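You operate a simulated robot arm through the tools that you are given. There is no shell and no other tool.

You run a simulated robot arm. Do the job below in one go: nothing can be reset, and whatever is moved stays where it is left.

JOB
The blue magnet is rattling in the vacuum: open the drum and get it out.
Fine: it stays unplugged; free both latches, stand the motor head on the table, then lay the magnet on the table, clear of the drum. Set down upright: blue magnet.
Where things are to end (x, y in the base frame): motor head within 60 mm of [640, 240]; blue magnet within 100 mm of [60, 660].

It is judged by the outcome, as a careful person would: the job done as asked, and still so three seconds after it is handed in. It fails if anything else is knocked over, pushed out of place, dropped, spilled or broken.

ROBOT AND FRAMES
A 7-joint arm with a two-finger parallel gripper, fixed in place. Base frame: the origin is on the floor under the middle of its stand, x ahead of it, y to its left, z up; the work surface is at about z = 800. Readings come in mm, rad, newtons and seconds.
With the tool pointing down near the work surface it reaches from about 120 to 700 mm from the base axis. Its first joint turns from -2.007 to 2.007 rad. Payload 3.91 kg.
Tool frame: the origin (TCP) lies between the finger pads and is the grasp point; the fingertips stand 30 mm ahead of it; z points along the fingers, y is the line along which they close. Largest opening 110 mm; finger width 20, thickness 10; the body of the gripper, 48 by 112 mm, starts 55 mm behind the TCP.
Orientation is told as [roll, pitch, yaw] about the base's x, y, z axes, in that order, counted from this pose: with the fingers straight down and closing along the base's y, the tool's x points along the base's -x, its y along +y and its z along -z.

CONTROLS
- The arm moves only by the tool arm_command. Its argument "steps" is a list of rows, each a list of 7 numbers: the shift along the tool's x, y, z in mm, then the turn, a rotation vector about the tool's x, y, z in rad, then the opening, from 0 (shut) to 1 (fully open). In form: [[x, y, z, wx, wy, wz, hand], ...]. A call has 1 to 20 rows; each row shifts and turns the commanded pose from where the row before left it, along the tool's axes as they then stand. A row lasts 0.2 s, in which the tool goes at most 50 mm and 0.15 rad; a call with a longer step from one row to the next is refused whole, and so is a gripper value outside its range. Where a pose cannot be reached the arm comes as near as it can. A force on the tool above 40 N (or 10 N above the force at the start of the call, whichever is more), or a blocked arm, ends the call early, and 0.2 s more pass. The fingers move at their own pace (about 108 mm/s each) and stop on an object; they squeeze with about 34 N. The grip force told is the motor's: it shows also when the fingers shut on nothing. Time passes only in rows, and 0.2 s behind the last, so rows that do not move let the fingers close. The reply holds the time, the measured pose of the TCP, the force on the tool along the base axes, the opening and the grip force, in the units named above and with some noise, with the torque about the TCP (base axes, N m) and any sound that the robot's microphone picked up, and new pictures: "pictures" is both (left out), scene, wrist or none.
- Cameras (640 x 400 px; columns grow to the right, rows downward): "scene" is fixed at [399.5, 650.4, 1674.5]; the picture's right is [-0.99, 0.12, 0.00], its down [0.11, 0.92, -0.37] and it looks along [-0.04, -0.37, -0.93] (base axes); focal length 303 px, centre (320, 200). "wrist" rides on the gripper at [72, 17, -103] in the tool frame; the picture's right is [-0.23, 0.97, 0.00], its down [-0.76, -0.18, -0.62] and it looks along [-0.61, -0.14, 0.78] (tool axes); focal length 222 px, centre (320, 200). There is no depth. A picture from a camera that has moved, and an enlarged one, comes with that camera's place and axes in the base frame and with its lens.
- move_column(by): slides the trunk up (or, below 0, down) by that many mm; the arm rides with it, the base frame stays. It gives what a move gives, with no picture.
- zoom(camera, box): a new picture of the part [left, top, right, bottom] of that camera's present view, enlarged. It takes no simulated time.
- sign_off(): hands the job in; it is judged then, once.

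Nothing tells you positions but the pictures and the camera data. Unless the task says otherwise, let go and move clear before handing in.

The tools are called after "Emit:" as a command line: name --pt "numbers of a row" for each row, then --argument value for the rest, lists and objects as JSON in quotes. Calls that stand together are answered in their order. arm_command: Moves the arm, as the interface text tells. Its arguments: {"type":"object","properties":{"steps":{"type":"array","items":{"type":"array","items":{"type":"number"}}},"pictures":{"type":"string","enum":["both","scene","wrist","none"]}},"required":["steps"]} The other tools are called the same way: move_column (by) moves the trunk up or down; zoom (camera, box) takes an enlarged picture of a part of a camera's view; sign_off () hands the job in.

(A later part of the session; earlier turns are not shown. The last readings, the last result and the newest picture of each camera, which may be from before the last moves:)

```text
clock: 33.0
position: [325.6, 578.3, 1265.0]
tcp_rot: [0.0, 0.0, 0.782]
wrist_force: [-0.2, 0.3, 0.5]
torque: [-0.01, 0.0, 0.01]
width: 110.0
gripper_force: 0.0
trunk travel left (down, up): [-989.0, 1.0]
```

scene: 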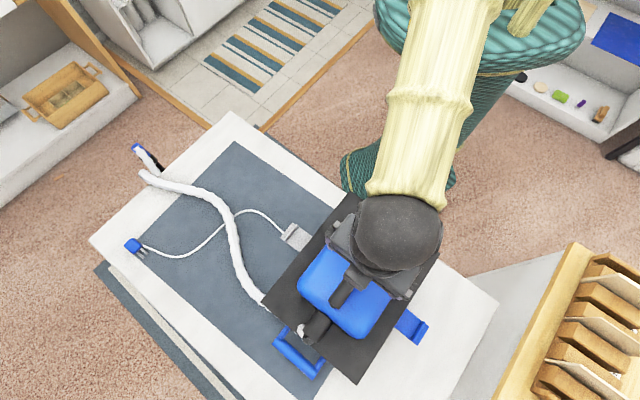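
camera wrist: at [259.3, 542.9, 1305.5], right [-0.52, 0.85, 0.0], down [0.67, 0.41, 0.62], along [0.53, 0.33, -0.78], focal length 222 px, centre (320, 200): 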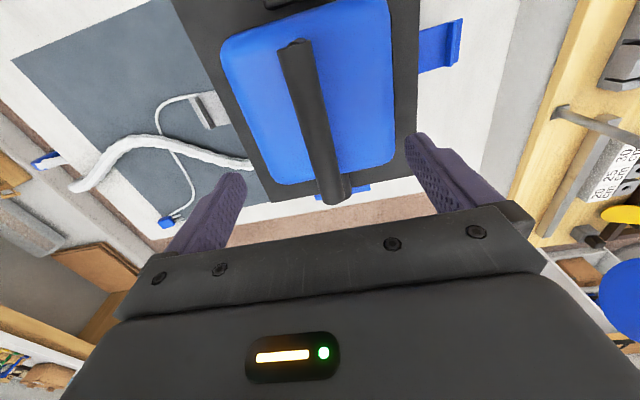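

Emit:
arm_command --pt "0 0 40 0 0 0 1" --pt "0 0 40 0 0 0 1" --pt "0 0 35 0 0 0 1" --pt "0 0 20 0 0 0 1" --pt "0 0 10 0 0 0 1" --pictures "both"

Emit:
zoom --camera "wrist" --box '[220, 60, 460, 240]'

```text
clock: 34.2
position: [324.2, 578.8, 1120.8]
tcp_rot: [0.0, 0.001, 0.781]
wrist_force: [0.6, -0.8, 0.4]
torque: [0.01, 0.01, 0.0]
width: 110.2
gripper_force: 0.1
trunk travel left (down, up): [-989.0, 1.0]
camera wrist: at [260.4, 541.3, 1224.2], right [-0.52, 0.85, 0.0], down [0.67, 0.41, 0.62], along [0.53, 0.33, -0.78], focal length 222 px, centre (320, 200)
```

scene: 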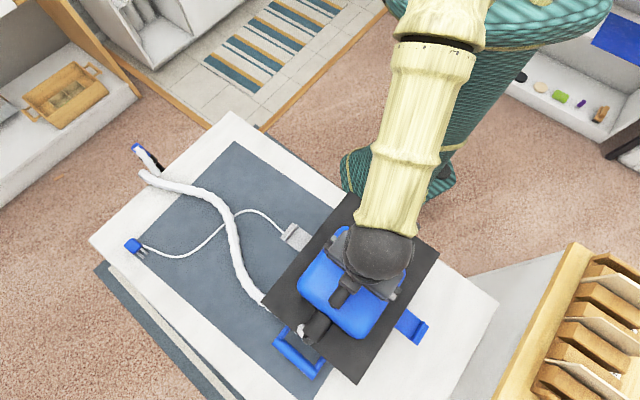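
wrist: 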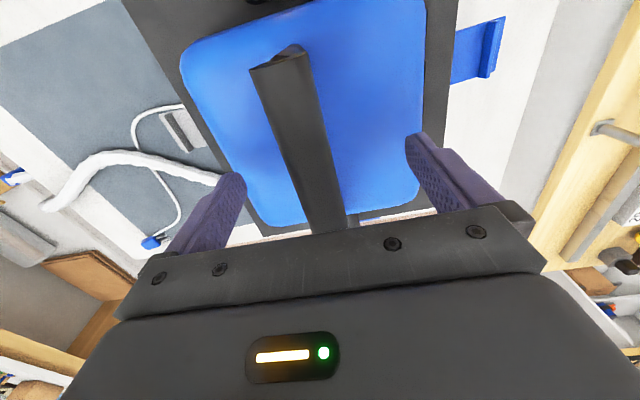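

```text
2.22 times, centred on (340, 150) of wrist
camera zoom: at [260.4, 541.3, 1224.2], right [-0.52, 0.85, 0.0], down [0.67, 0.41, 0.62], along [0.53, 0.33, -0.78], focal length 494 px, centre (276, 311)
```

zoom: 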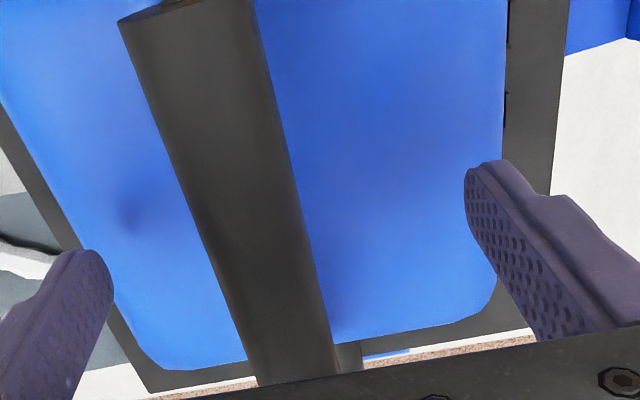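

The bar is centred between the fingers. I'll go 4 mm lower and close on it.

Emit:
arm_command --pt "0 0 4 0 0 0 1" --pt "0 0 0 0 0 0 0.1" --pt "0 0 0 0 0 0 0" --pt "0 0 0 0 0 0 0" --pt "0 0 0 0 0 0 0" --pictures "wrist"

```text
clock: 35.4
position: [323.5, 578.5, 1118.0]
tcp_rot: [0.0, -0.002, 0.782]
wrist_force: [0.9, -1.1, -0.1]
torque: [-0.01, -0.12, 0.58]
width: 24.6
gripper_force: 34.3
trunk travel left (down, up): [-989.0, 1.0]
camera wrist: at [261.0, 540.7, 1220.6], right [-0.52, 0.85, 0.0], down [0.67, 0.41, 0.62], along [0.53, 0.33, -0.78], focal length 222 px, centre (320, 200)
```

wrist: 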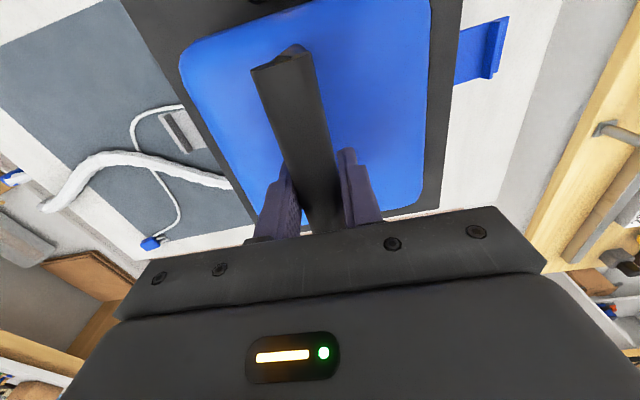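

The bar is gripped at 24.6 mm wide. I'll lift slowly at first and watch the force.

Emit:
arm_command --pt "0 0 -4 0 0 0 0" --pt "0 0 -6 0 0 0 0" --pt "0 0 -10 0 0 0 0" --pictures "both"

```text
clock: 36.2
position: [323.8, 579.1, 1134.6]
tcp_rot: [-0.001, 0.003, 0.784]
wrist_force: [-0.4, -0.6, -12.4]
torque: [0.05, -0.02, 0.02]
width: 24.6
gripper_force: 34.0
trunk travel left (down, up): [-989.0, 1.0]
camera wrist: at [260.7, 542.1, 1239.7], right [-0.52, 0.85, 0.0], down [0.67, 0.41, 0.62], along [0.53, 0.33, -0.78], focal length 222 px, centre (320, 200)
```

scene: 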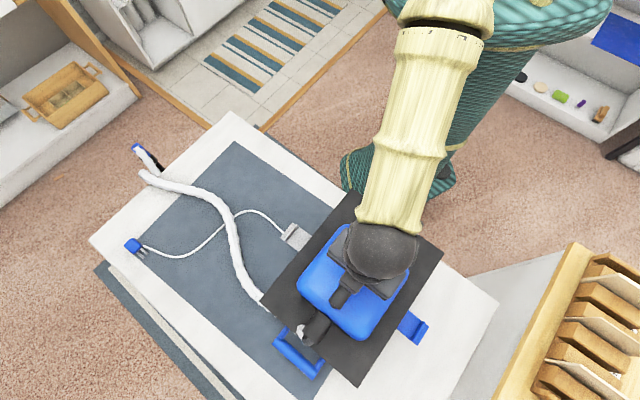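
wrist: 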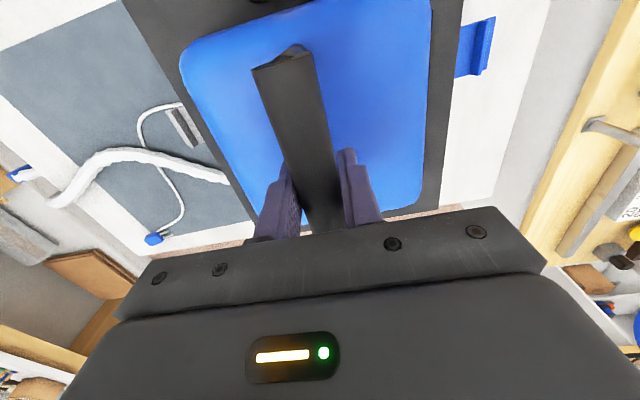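

It's lifting cleanly, at about 1.25 kg and well balanced. I'll continue straight up.

Emit:
arm_command --pt "0 0 -20 0 0 0 0" --pt "0 0 -20 0 0 0 0" --pt "0 0 -20 0 0 0 0" --pt "0 0 -20 0 0 0 0" --pt "0 0 -20 0 0 0 0" --pt "0 0 -20 0 0 0 0" --pictures "both"

```text
clock: 37.6
position: [323.9, 580.0, 1256.2]
tcp_rot: [0.0, 0.003, 0.782]
wrist_force: [-0.8, -0.2, -11.9]
torque: [0.01, -0.02, -0.01]
width: 24.6
gripper_force: 33.9
trunk travel left (down, up): [-989.0, 1.0]
camera wrist: at [260.9, 541.9, 1360.6], right [-0.52, 0.85, 0.0], down [0.67, 0.41, 0.62], along [0.53, 0.33, -0.78], focal length 222 px, centre (320, 200)
```

scene: 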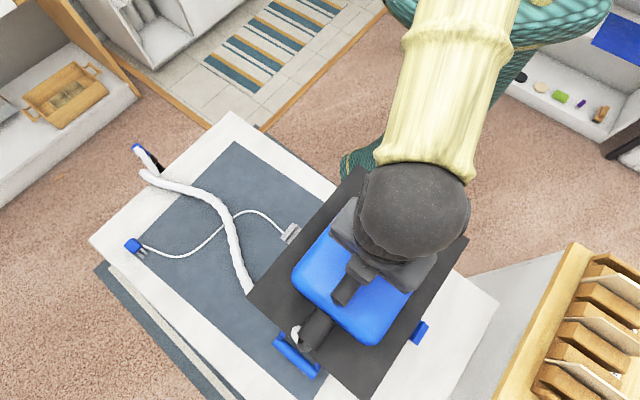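
wrist: 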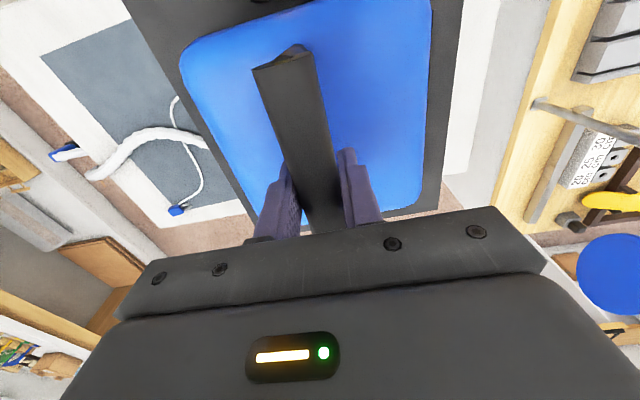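

Emit:
arm_command --pt "0 0 -20 0 0 0 0" --pt "0 0 -20 0 0 0 0" --pt "0 0 -20 0 0 0 0" --pt "5 0 -20 0 0 0 0" --pictures "scene"

```text
clock: 38.6
position: [319.5, 575.6, 1338.0]
tcp_rot: [0.0, 0.0, 0.782]
wrist_force: [-0.3, -0.5, -12.4]
torque: [-0.01, -0.01, 0.01]
width: 24.5
gripper_force: 34.2
trunk travel left (down, up): [-989.0, 1.0]
```

scene: 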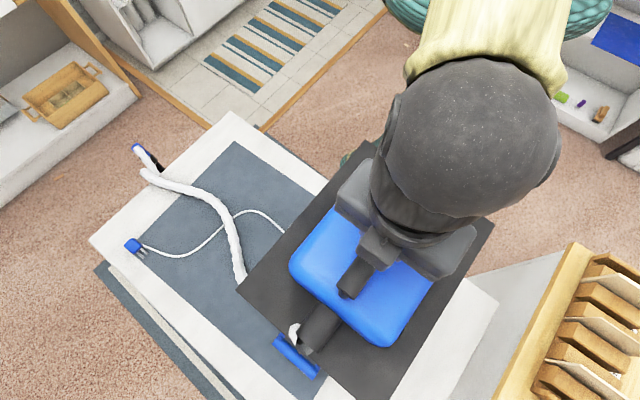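

The head is 220 mm up. I'll carry it sideways towards its target at this height, keeping the same heading, and look at both the drum interior and the underside of the head.

Emit:
arm_command --pt "2 -15 0 0 0 0 0" --pt "2 -30 0 0 0 0 0" --pt "2 -35 0 0 0 0 0" --pt "2 -35 0 0 0 0 0" --pt "2 -35 0 0 0 0 0" --pt "2 -35 0 0 0 0 0" --pt "2 -35 0 0 0 0 0" --pt "2 -35 0 0 0 0 0" --pt "2 -30 0 0 0 0 0" --pt "2 -15 0 0 0 0 0" --pictures "both"

Emit:
zoom --camera "scene" --box '[240, 180, 460, 390]'

```text
clock: 40.8
position: [519.3, 348.5, 1336.6]
tcp_rot: [0.0, 0.001, 0.783]
wrist_force: [-0.5, 0.2, -12.1]
torque: [-0.01, -0.03, 0.0]
width: 24.6
gripper_force: 34.4
trunk travel left (down, up): [-989.0, 1.0]
camera wrist: at [455.5, 310.9, 1440.1], right [-0.52, 0.85, 0.0], down [0.67, 0.41, 0.62], along [0.53, 0.33, -0.78], focal length 222 px, centre (320, 200)
```

scene: 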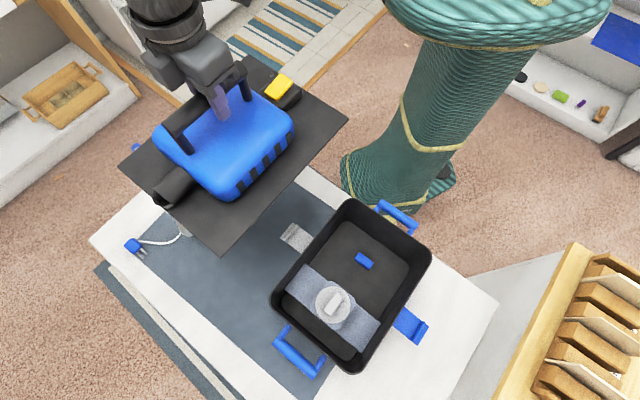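
wrist: 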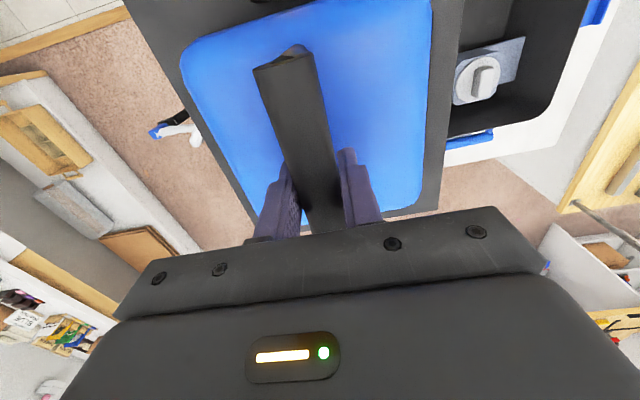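

```text
1.90 times, centred on (350, 285) of scene
camera zoom: at [399.5, 650.4, 1674.5], right [-0.99, 0.12, 0.0], down [0.11, 0.92, -0.37], along [-0.04, -0.37, -0.93], focal length 576 px, centre (263, 38)
```

zoom: 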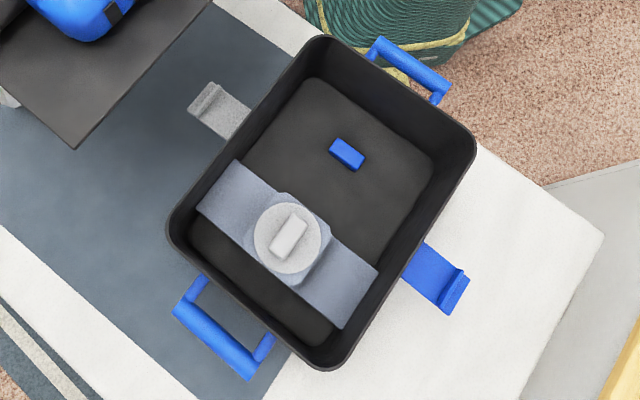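

Emit:
zoom --camera "scene" --box '[80, 50, 360, 280]'

Emit:
zoom --camera "scene" --box '[270, 190, 440, 380]'

Emit:
zoom --camera "wrist" --box '[400, 0, 640, 180]'

```text
1.74 times, centred on (220, 165) of scene
camera zoom: at [399.5, 650.4, 1674.5], right [-0.99, 0.12, 0.0], down [0.11, 0.92, -0.37], along [-0.04, -0.37, -0.93], focal length 526 px, centre (494, 261)
```

zoom: 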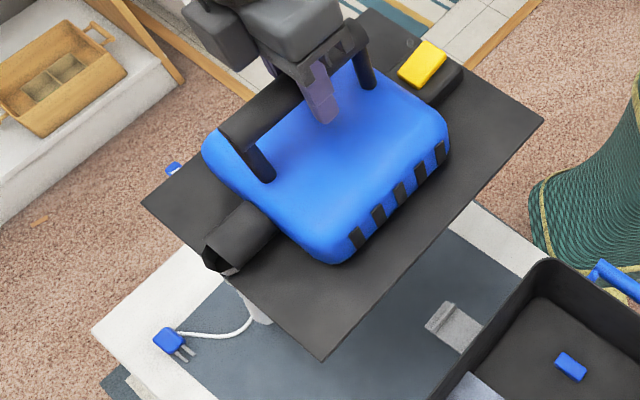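

```text
2.11 times, centred on (355, 285) of scene
camera zoom: at [399.5, 650.4, 1674.5], right [-0.99, 0.12, 0.0], down [0.11, 0.92, -0.37], along [-0.04, -0.37, -0.93], focal length 637 px, centre (246, 21)
```

zoom: 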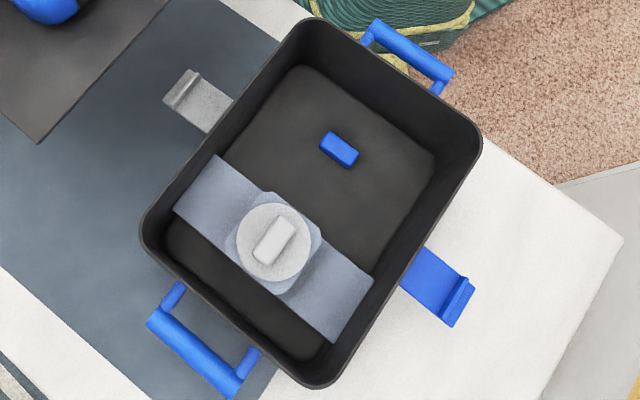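

```text
2.22 times, centred on (520, 90) of wrist
camera zoom: at [455.5, 310.9, 1440.1], right [-0.52, 0.85, 0.0], down [0.67, 0.41, 0.62], along [0.53, 0.33, -0.78], focal length 494 px, centre (-124, 444)
```

zoom: 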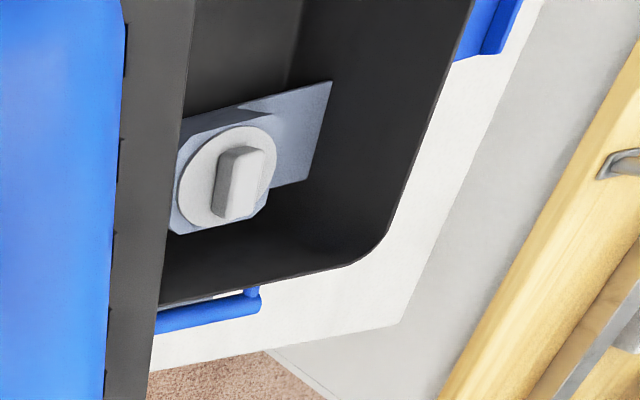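

The drum is open: the small blue magnet lies on its floor, and a grey bracket with a knob sits across the far half. I'll carry the head the rest of the way to above its target, staying high.

Emit:
arm_command --pt "1 -15 0 0 0 0 0" --pt "1 -28 0 0 0 0 0" --pt "1 -28 0 0 0 0 0" --pt "1 -28 0 0 0 0 0" --pt "1 -28 0 0 0 0 0" --pt "1 -20 0 0 0 0 0" --pt "1 -13 0 0 0 0 0" --pictures "both"

Emit:
zoom --camera "scene" --box '[0, 50, 320, 300]'

```text
clock: 42.4
position: [627.8, 229.9, 1335.9]
tcp_rot: [0.001, 0.004, 0.782]
wrist_force: [-0.4, -1.4, -11.9]
torque: [0.01, 0.01, -0.02]
width: 24.5
gripper_force: 34.1
trunk travel left (down, up): [-989.0, 1.0]
camera wrist: at [563.6, 191.8, 1440.4], right [-0.52, 0.85, 0.0], down [0.67, 0.41, 0.62], along [0.53, 0.33, -0.78], focal length 222 px, centre (320, 200)
```

scene: 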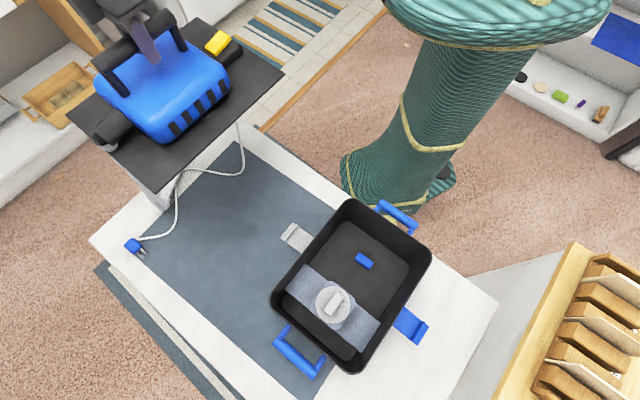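
wrist: 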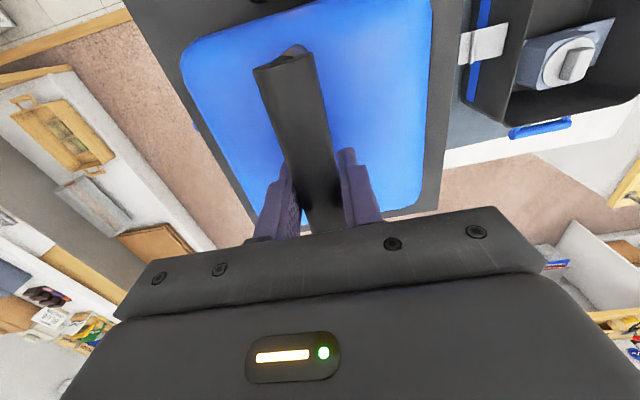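

```text
1.60 times, centred on (160, 175) of scene
camera zoom: at [399.5, 650.4, 1674.5], right [-0.99, 0.12, 0.0], down [0.11, 0.92, -0.37], along [-0.04, -0.37, -0.93], focal length 484 px, centre (576, 240)
```

zoom: 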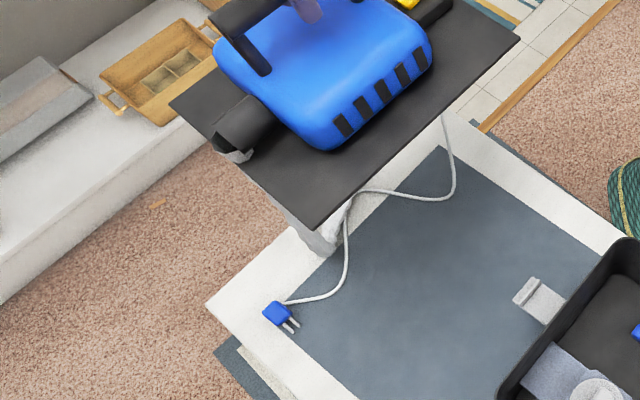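

The cord and hose hang from the head and trail on the table. The hose drops off beyond the far edge, and nothing deep hangs under the plate. I'll lower the whole arm with the trunk, then set the head down gently.

Emit:
move_column --by -200

Emit:
arm_command --pt "0 0 5 0 0 0 0" --pictures "both"

Emit:
zoom --camera "scene" --box '[60, 50, 340, 280]'

```text
clock: 44.6
position: [625.2, 229.1, 1137.6]
tcp_rot: [0.0, 0.002, 0.781]
wrist_force: [-0.2, -1.0, -12.5]
torque: [0.02, -0.01, -0.01]
width: 24.7
gripper_force: 33.7
trunk travel left (down, up): [-789.0, 201.0]
```

```text
clock: 45.0
position: [625.6, 230.7, 1132.5]
tcp_rot: [0.0, 0.002, 0.781]
wrist_force: [0.0, -1.5, -11.0]
torque: [0.0, -0.03, -0.01]
width: 24.6
gripper_force: 34.1
trunk travel left (down, up): [-789.0, 201.0]
camera wrist: at [563.0, 192.7, 1235.3], right [-0.52, 0.85, 0.0], down [0.67, 0.41, 0.62], along [0.53, 0.33, -0.78], focal length 222 px, centre (320, 200)
```

scene: 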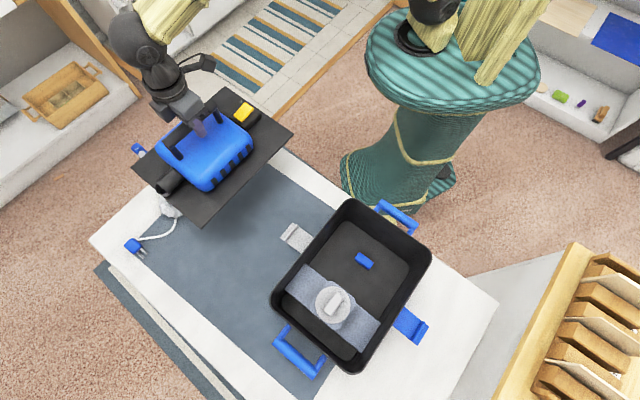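
wrist: 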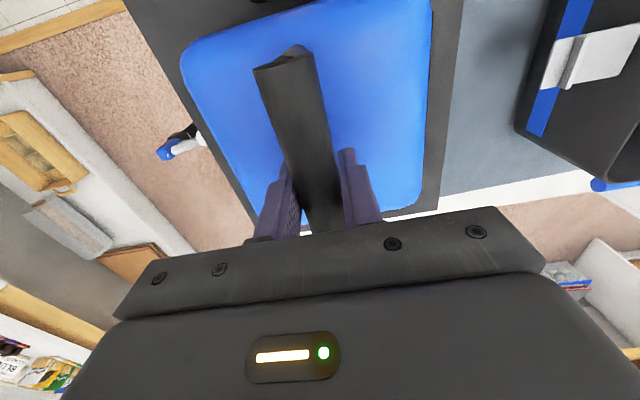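

```text
1.74 times, centred on (200, 165) of scene
camera zoom: at [399.5, 650.4, 1674.5], right [-0.99, 0.12, 0.0], down [0.11, 0.92, -0.37], along [-0.04, -0.37, -0.93], focal length 526 px, centre (529, 261)
```

zoom: 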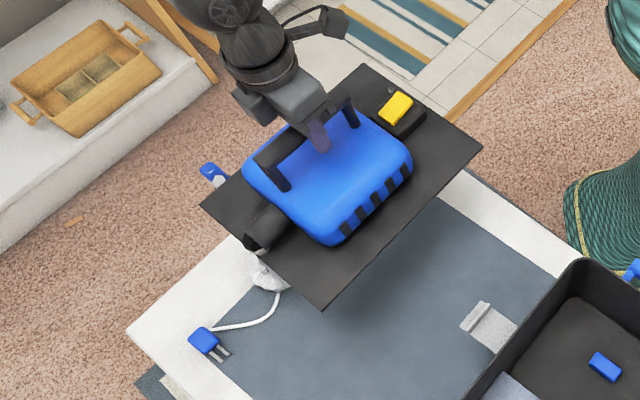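

Emit:
arm_command --pt "0 0 20 0 0 0 0" --pt "0 0 25 0 0 0 0" --pt "0 0 25 0 0 0 0" --pt "0 0 25 0 0 0 0" --pt "0 0 20 0 0 0 0" --pt "0 0 15 0 0 0 0" --pictures "both"

Emit:
zoom --camera "scene" --box '[80, 80, 340, 290]'

```text
clock: 46.4
position: [626.7, 230.4, 1000.5]
tcp_rot: [0.0, 0.004, 0.782]
wrist_force: [-0.1, -0.3, -11.7]
torque: [-0.01, -0.01, -0.02]
width: 24.6
gripper_force: 34.2
trunk travel left (down, up): [-789.0, 201.0]
camera wrist: at [562.5, 192.8, 1104.4], right [-0.52, 0.85, 0.0], down [0.67, 0.41, 0.62], along [0.53, 0.33, -0.78], focal length 222 px, centre (320, 200)
```

scene: 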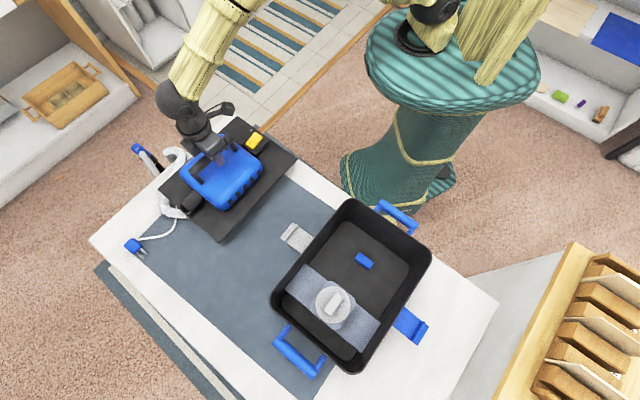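
wrist: 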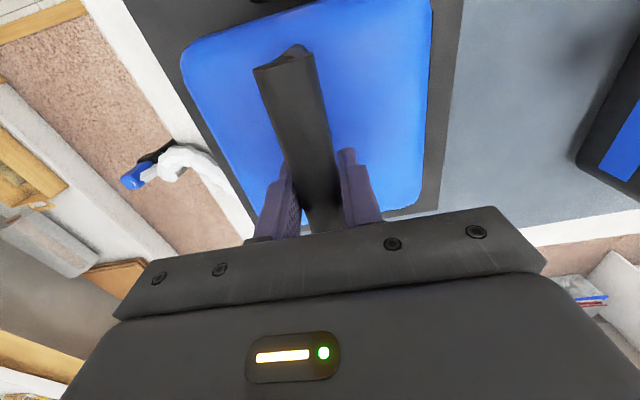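

```text
1.90 times, centred on (210, 185) of scene
camera zoom: at [399.5, 650.4, 1674.5], right [-0.99, 0.12, 0.0], down [0.11, 0.92, -0.37], along [-0.04, -0.37, -0.93], focal length 576 px, centre (530, 229)
```

zoom: 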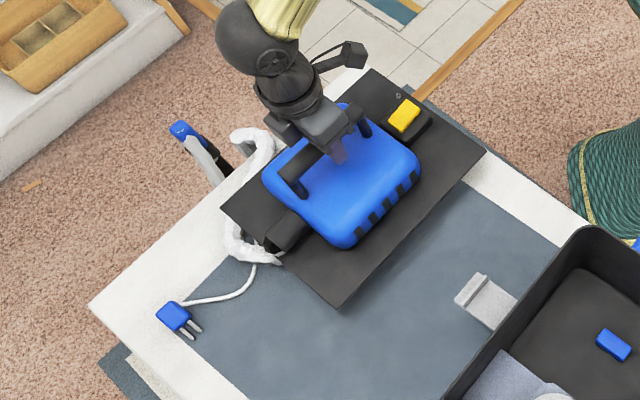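

The hose loops clear of the plate's left corner and the head is level. I'll lower the last stretch in small steps, watching the force for contact.

Emit:
arm_command --pt "0 5 10 0 0 0 0" --pt "0 5 10 0 0 0 0" --pt "0 0 10 0 0 0 0" --pt "0 0 8 0 0 0 0" --pt "0 0 6 0 0 0 0" --pictures "both"

Emit:
zoom --camera "scene" --box '[80, 80, 340, 290]'

```text
clock: 47.6
position: [618.4, 236.6, 956.4]
tcp_rot: [-0.001, 0.002, 0.782]
wrist_force: [-0.7, -0.5, -11.6]
torque: [0.02, 0.01, -0.01]
width: 24.8
gripper_force: 34.0
trunk travel left (down, up): [-789.0, 201.0]
camera wrist: at [555.3, 199.6, 1061.2], right [-0.52, 0.85, 0.0], down [0.67, 0.41, 0.62], along [0.53, 0.33, -0.78], focal length 222 px, centre (320, 200)
```

scene: 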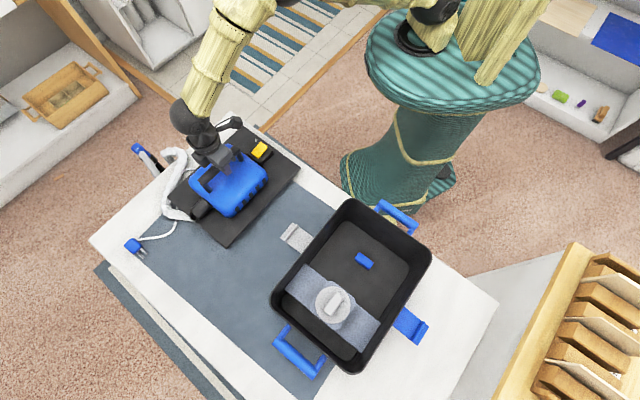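
wrist: 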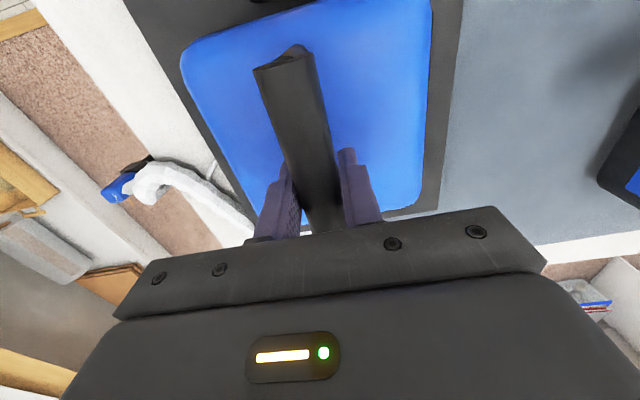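

```text
1.90 times, centred on (210, 185) of scene
camera zoom: at [399.5, 650.4, 1674.5], right [-0.99, 0.12, 0.0], down [0.11, 0.92, -0.37], along [-0.04, -0.37, -0.93], focal length 576 px, centre (530, 229)
```

zoom: 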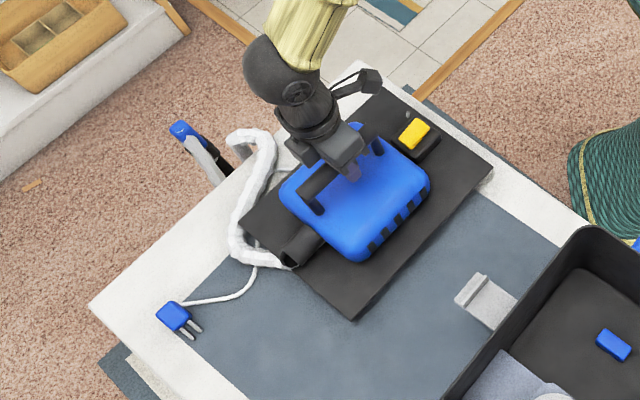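

Emit:
arm_command --pt "0 0 5 0 0 0 0" --pt "0 0 4 0 0 0 0" --pt "0 0 4 0 0 0 0" --pt "0 0 3 0 0 0 0" --pictures "none"

```text
clock: 48.6
position: [618.1, 238.0, 941.6]
tcp_rot: [0.001, 0.001, 0.782]
wrist_force: [-0.5, 0.6, -10.8]
torque: [-0.02, -0.01, 0.01]
width: 24.6
gripper_force: 33.9
trunk travel left (down, up): [-789.0, 201.0]
```

Emit:
arm_command --pt "0 0 3 0 0 0 0" --pt "0 0 3 0 0 0 0" --pt "0 0 0 0 0 0 0" --pictures "none"

```text
clock: 49.4
position: [617.8, 238.0, 936.3]
tcp_rot: [-0.001, 0.001, 0.783]
wrist_force: [-1.1, -0.3, -12.1]
torque: [0.04, -0.02, 0.0]
width: 24.5
gripper_force: 33.7
trunk travel left (down, up): [-789.0, 201.0]
```

Emit:
arm_command --pt "0 0 3 0 0 0 0" --pt "0 0 2 0 0 0 0" --pt "0 0 0 0 0 0 0" --pictures "wrist"

Emit:
zoom --camera "scene" --box '[150, 110, 320, 260]'

```text
clock: 50.2
position: [619.7, 237.3, 934.4]
tcp_rot: [-0.003, -0.004, 0.783]
wrist_force: [0.6, 0.2, 11.5]
torque: [-0.65, 0.69, 0.02]
width: 24.2
gripper_force: 34.3
trunk travel left (down, up): [-789.0, 201.0]
camera wrist: at [554.8, 199.5, 1037.1], right [-0.52, 0.85, 0.0], down [0.66, 0.41, 0.63], along [0.53, 0.33, -0.78], focal length 222 px, centre (320, 200)
```

wrist: 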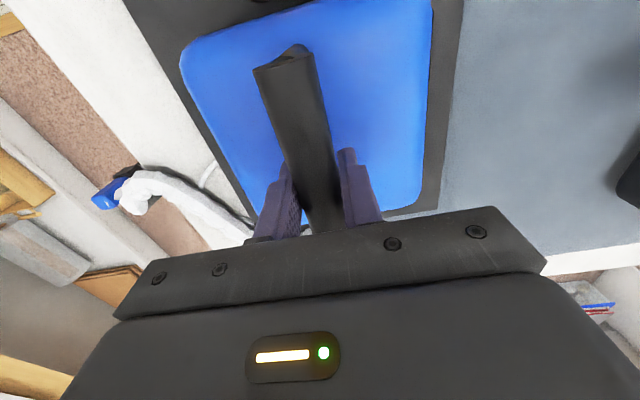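

```text
2.67 times, centred on (235, 185) of scene
camera zoom: at [399.5, 650.4, 1674.5], right [-0.99, 0.12, 0.0], down [0.11, 0.92, -0.37], along [-0.04, -0.37, -0.93], focal length 807 px, centre (547, 240)
```

zoom: 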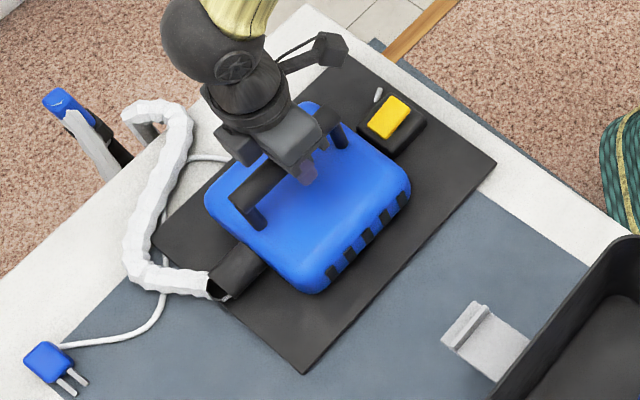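

Contact: the head now stands on the table and the force has reversed. I'll release the bar and rise straight up.

Emit:
arm_command --pt "0 0 -1 0 0 0 0.3" --pt "0 0 0 0 0 0 0.6" --pt "0 0 0 0 0 0 0.8" --pt "0 0 0 0 0 0 0.8" --pt "0 0 -20 0 0 0 0.8" --pt "0 0 -40 0 0 0 0.8" --pt "0 0 -45 0 0 0 0.8" --pt "0 0 -45 0 0 0 0.8" --pictures "both"

Emit:
zoom --camera "scene" --box '[150, 110, 320, 260]'

```text
clock: 52.0
position: [617.5, 235.7, 1084.2]
tcp_rot: [0.0, 0.0, 0.783]
wrist_force: [-0.4, 0.5, -0.4]
torque: [0.03, 0.03, 0.0]
width: 88.3
gripper_force: 0.0
trunk travel left (down, up): [-789.0, 201.0]
camera wrist: at [554.3, 198.6, 1187.9], right [-0.52, 0.85, 0.0], down [0.67, 0.41, 0.62], along [0.53, 0.33, -0.78], focal length 222 px, centre (320, 200)
```

scene: 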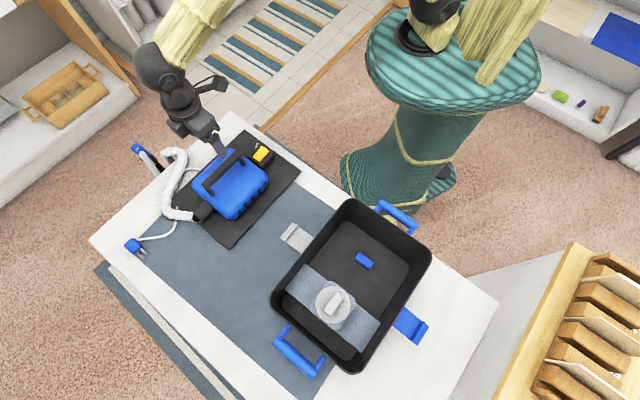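
wrist: 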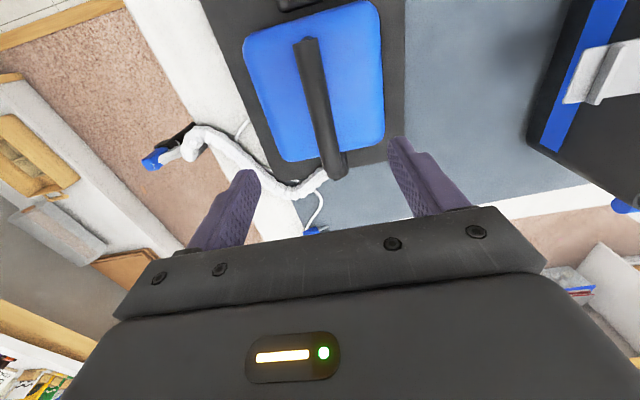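

```text
2.67 times, centred on (235, 185) of scene
camera zoom: at [399.5, 650.4, 1674.5], right [-0.99, 0.12, 0.0], down [0.11, 0.92, -0.37], along [-0.04, -0.37, -0.93], focal length 807 px, centre (547, 240)
```

zoom: 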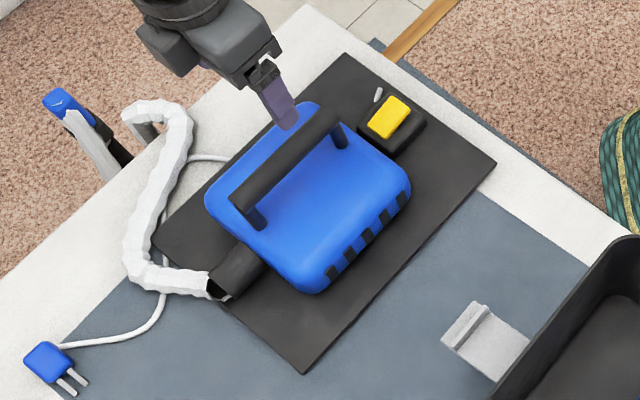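

The motor head stands on the table, centred near (613, 228), which is within its limit. Next I'll go over the drum to inspect the magnet closely.

Emit:
arm_command --pt "0 0 -45 0 0 0 0.8" --pt "0 0 -15 0 0 0 0.8" --pt "7 44 0 0 0 0 0.8" --pt "7 44 0 0 0 0 0.8" --pt "7 44 0 0 0 0 0.8" --pt "7 44 0 0 0 0 0.8" --pt "7 44 0 0 0 0 0.8" --pt "7 44 0 0 0 0 0.8" --pt "7 44 0 0 0 0 0.8" --pt "7 44 0 0 0 0 0.8" --pt "7 44 0 0 0 0 0.8" --pt "7 44 0 0 0 0 0.8" --pictures "both"

Emit:
zoom --camera "wrist" --box '[200, 0, 480, 200]'

```text
clock: 54.6
position: [257.2, 499.8, 1141.8]
tcp_rot: [-0.003, 0.001, 0.781]
wrist_force: [0.0, -1.0, -0.2]
torque: [0.01, -0.01, 0.02]
width: 88.1
gripper_force: 0.1
trunk travel left (down, up): [-789.0, 201.0]
camera wrist: at [193.7, 463.2, 1246.1], right [-0.52, 0.85, 0.0], down [0.67, 0.41, 0.62], along [0.53, 0.33, -0.78], focal length 222 px, centre (320, 200)
```

scene: 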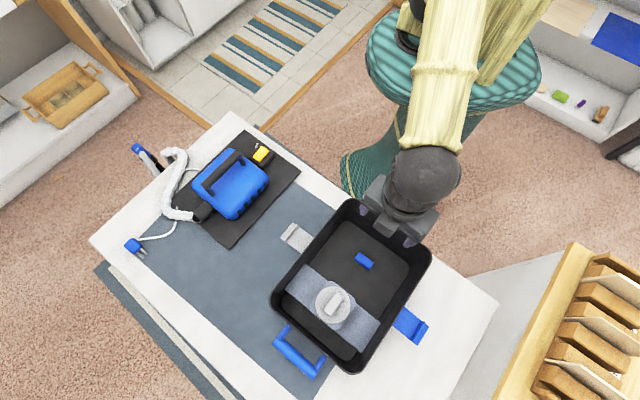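
wrist: 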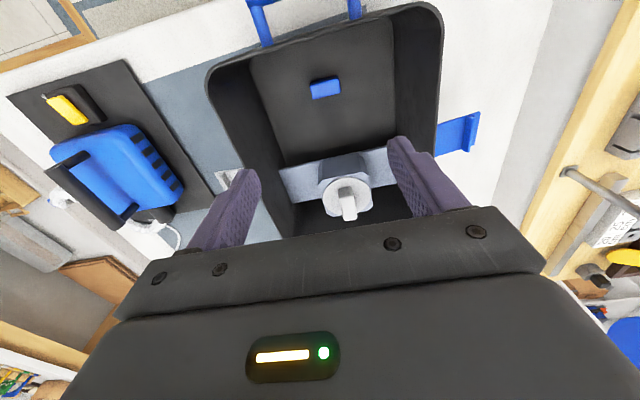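

```text
2.00 times, centred on (340, 100) of wrist
camera zoom: at [193.7, 463.2, 1246.1], right [-0.52, 0.85, 0.0], down [0.67, 0.41, 0.62], along [0.53, 0.33, -0.78], focal length 444 px, centre (280, 400)
```

zoom: 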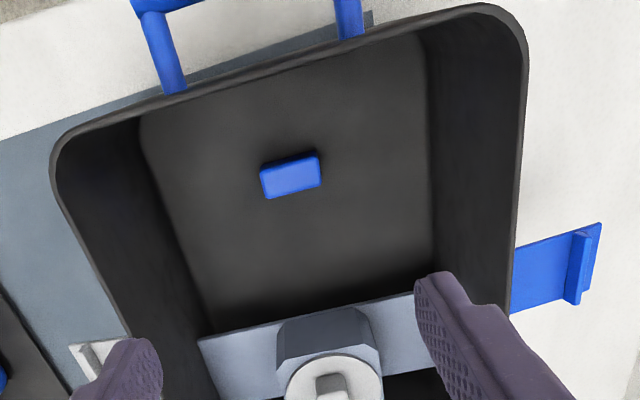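

Emit:
zoom --camera "scene" --box '[348, 248, 380, 276]'

Emit:
zoom --camera "wrist" --box '[295, 65, 355, 110]'

Emit:
zoom --camera "scene" --box '[260, 190, 440, 380]'

```text
14.29 times, centred on (364, 262) of scene
camera zoom: at [399.5, 650.4, 1674.5], right [-0.99, 0.12, 0.0], down [0.11, 0.92, -0.37], along [-0.04, -0.37, -0.93], focal length 4324 px, centre (-309, -686)
```

zoom: 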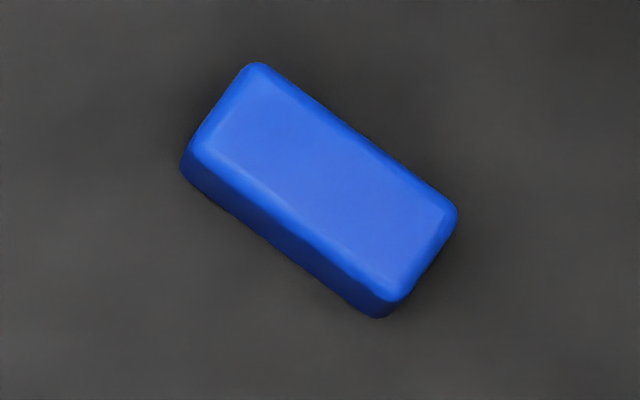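

```text
8.89 times, centred on (325, 88) of wrist
camera zoom: at [193.7, 463.2, 1246.1], right [-0.52, 0.85, 0.0], down [0.67, 0.41, 0.62], along [0.53, 0.33, -0.78], focal length 1974 px, centre (276, 1200)
```

zoom: 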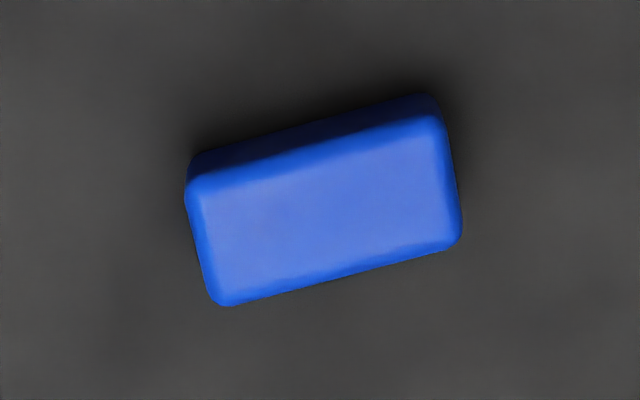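

```text
2.11 times, centred on (350, 285) of scene
camera zoom: at [399.5, 650.4, 1674.5], right [-0.99, 0.12, 0.0], down [0.11, 0.92, -0.37], along [-0.04, -0.37, -0.93], focal length 637 px, centre (257, 21)
```

zoom: 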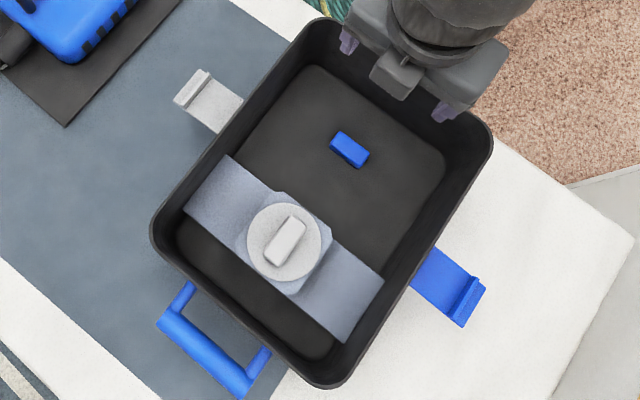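

The magnet is a bar of about 48 × 20 × 18 mm lying flat on the drum floor near (265, 512), long side across the drum. Turned to yaw −45°, the hand grips its 20 mm side and fits inside the drum with the camera clear of the walls. I'll turn and position above it.

Emit:
arm_command --pt "-1 0 0 0 0 0.143 0.45" --pt "-1 0 0 0 0 0.143 0.45" --pt "-1 0 0 0 0 0.143 0.45" --pt "-1 0 0 0 0 0.143 0.45" --pt "0 0 0 0 0 0.143 0.45" --pt "0 0 0 0 0 0.143 0.45" --pt "0 0 0 0 0 0.143 0.45" --pt "0 0 0 0 0 0.143 0.45" --pt "0 0 0 0 0 0.143 0.45" --pt "0 0 0 0 0 0.143 0.45" --pt "0 0 0 0 0 0.141 0.45" --pictures "both"

Emit:
zoom --camera "wrist" --box '[200, 0, 480, 200]'

```text
clock: 57.0
position: [261.4, 501.2, 1142.7]
tcp_rot: [0.001, 0.001, -0.796]
wrist_force: [0.4, 0.2, 0.3]
torque: [0.01, 0.0, -0.01]
width: 49.8
gripper_force: 0.0
trunk travel left (down, up): [-789.0, 201.0]
camera wrist: at [222.6, 567.3, 1246.0], right [0.85, 0.52, 0.0], down [0.41, -0.67, 0.62], along [0.33, -0.53, -0.78], focal length 222 px, centre (320, 200)
```

scene: 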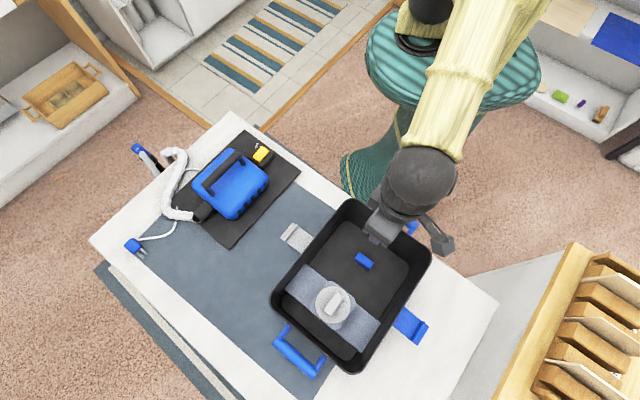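
wrist: 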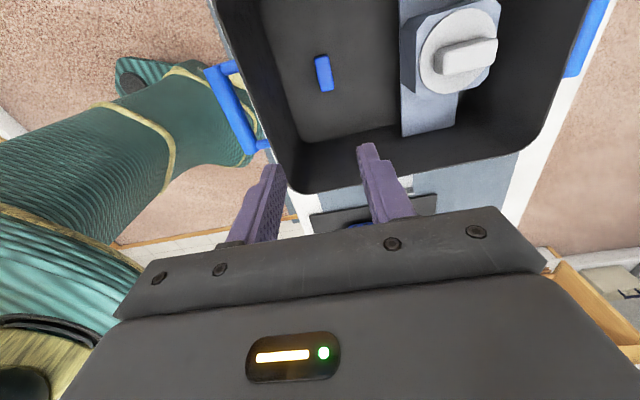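

```text
2.00 times, centred on (340, 100) of wrist
camera zoom: at [222.6, 567.3, 1246.0], right [0.85, 0.52, 0.0], down [0.41, -0.67, 0.62], along [0.33, -0.53, -0.78], focal length 444 px, centre (280, 400)
```

zoom: 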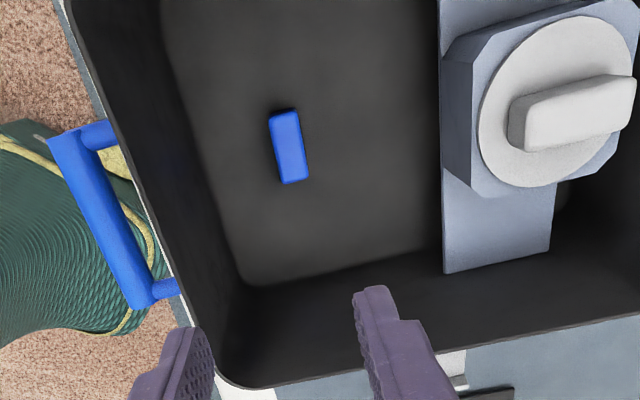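

Emit:
arm_command --pt "5 6 0 0 0 -0.008 0.45" --pt "5 6 20 0 0 -0.007 0.45" --pt "0 0 30 0 0 0 0.45" --pt "0 0 30 0 0 0 0.45" --pt "0 0 20 0 0 0 0.45" --pictures "both"

Emit:
zoom --camera "wrist" --box '[200, 0, 480, 200]'

Emit:
zoom --camera "scene" --box '[330, 190, 450, 300]'

```text
clock: 58.2
position: [262.5, 518.7, 1040.9]
tcp_rot: [0.0, 0.0, -0.774]
wrist_force: [0.6, 0.4, 1.0]
torque: [0.02, -0.01, 0.01]
width: 49.6
gripper_force: 0.1
trunk travel left (down, up): [-789.0, 201.0]
camera wrist: at [223.0, 582.1, 1145.3], right [0.84, 0.54, 0.0], down [0.42, -0.66, 0.62], along [0.34, -0.53, -0.78], focal length 222 px, centre (320, 200)
```

scene: 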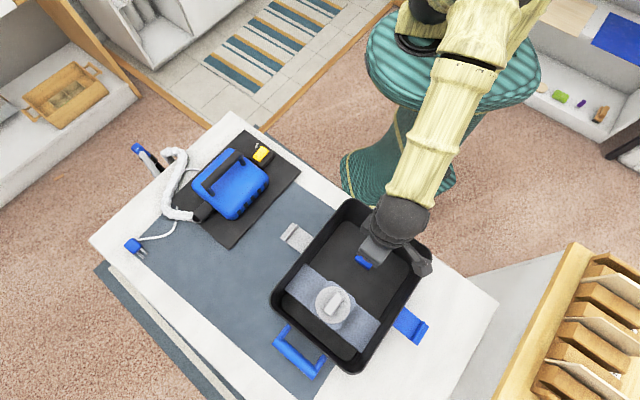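
wrist: 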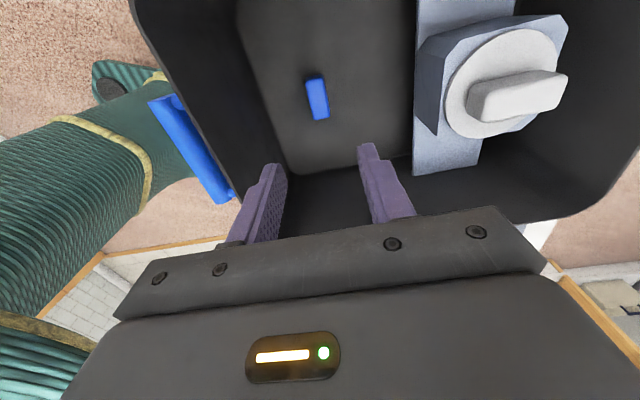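

```text
2.00 times, centred on (340, 100) of wrist
camera zoom: at [223.0, 582.1, 1145.3], right [0.84, 0.54, 0.0], down [0.42, -0.66, 0.62], along [0.34, -0.53, -0.78], focal length 444 px, centre (280, 400)
```

zoom: 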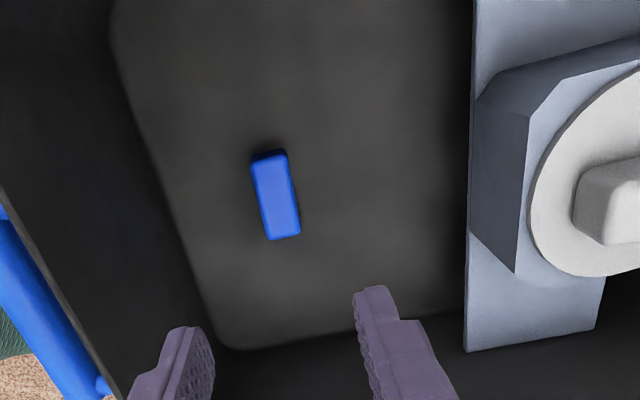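

```text
3.64 times, centred on (390, 245) of scene
camera zoom: at [399.5, 650.4, 1674.5], right [-0.99, 0.12, 0.0], down [0.11, 0.92, -0.37], along [-0.04, -0.37, -0.93], focal length 1101 px, centre (66, 36)
```

zoom: 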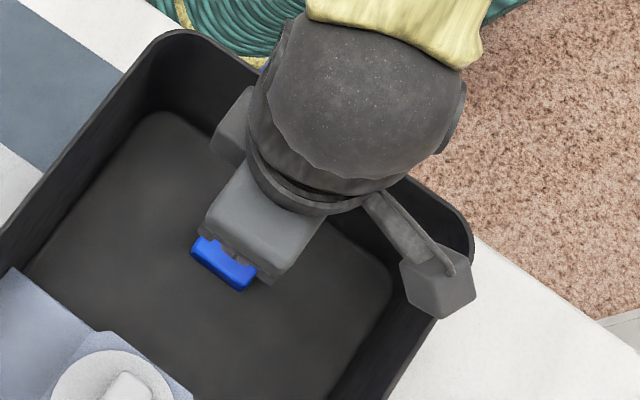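

Emit:
arm_command --pt "-3 0 25 0 0 0 0.45" --pt "0 0 25 0 0 0 0.45" --pt "0 0 25 0 0 0 0.45" --pt "0 0 25 0 0 0 0.45" --pictures "both"

Emit:
zoom --camera "wrist" --box '[200, 0, 480, 200]'

Emit:
zoom --camera "scene" --box '[330, 190, 450, 300]'

```text
clock: 59.2
position: [264.7, 515.7, 941.9]
tcp_rot: [0.0, -0.002, -0.774]
wrist_force: [-0.3, -0.5, -0.1]
torque: [-0.01, 0.0, -0.02]
width: 49.5
gripper_force: 0.1
trunk travel left (down, up): [-789.0, 201.0]
camera wrist: at [225.2, 579.6, 1045.2], right [0.84, 0.54, 0.0], down [0.42, -0.66, 0.62], along [0.34, -0.53, -0.78], focal length 222 px, centre (320, 200)
```

scene: 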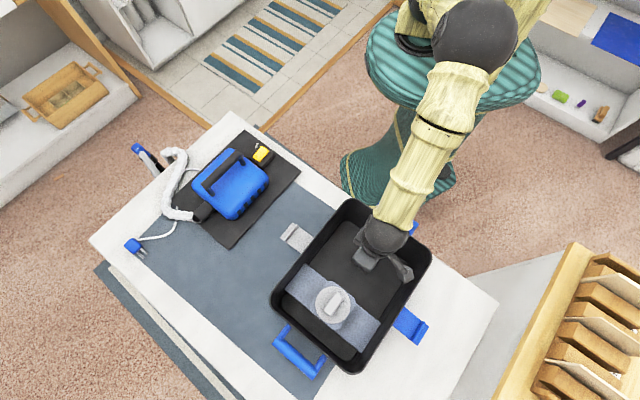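
wrist: 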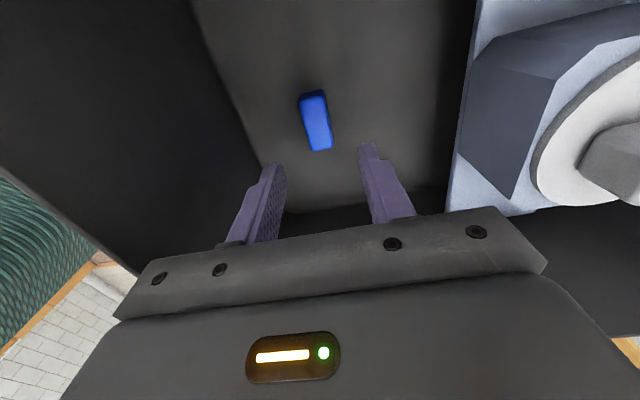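

```text
2.00 times, centred on (340, 100) of wrist
camera zoom: at [225.2, 579.6, 1045.2], right [0.84, 0.54, 0.0], down [0.42, -0.66, 0.62], along [0.34, -0.53, -0.78], focal length 444 px, centre (280, 400)
```

zoom: 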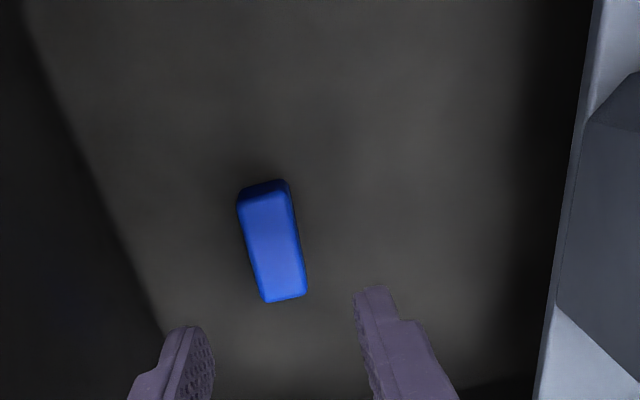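

```text
3.64 times, centred on (390, 245) of scene
camera zoom: at [399.5, 650.4, 1674.5], right [-0.99, 0.12, 0.0], down [0.11, 0.92, -0.37], along [-0.04, -0.37, -0.93], focal length 1101 px, centre (66, 36)
```

zoom: 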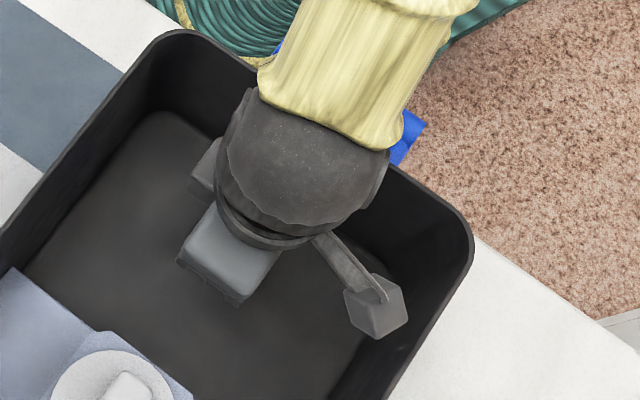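

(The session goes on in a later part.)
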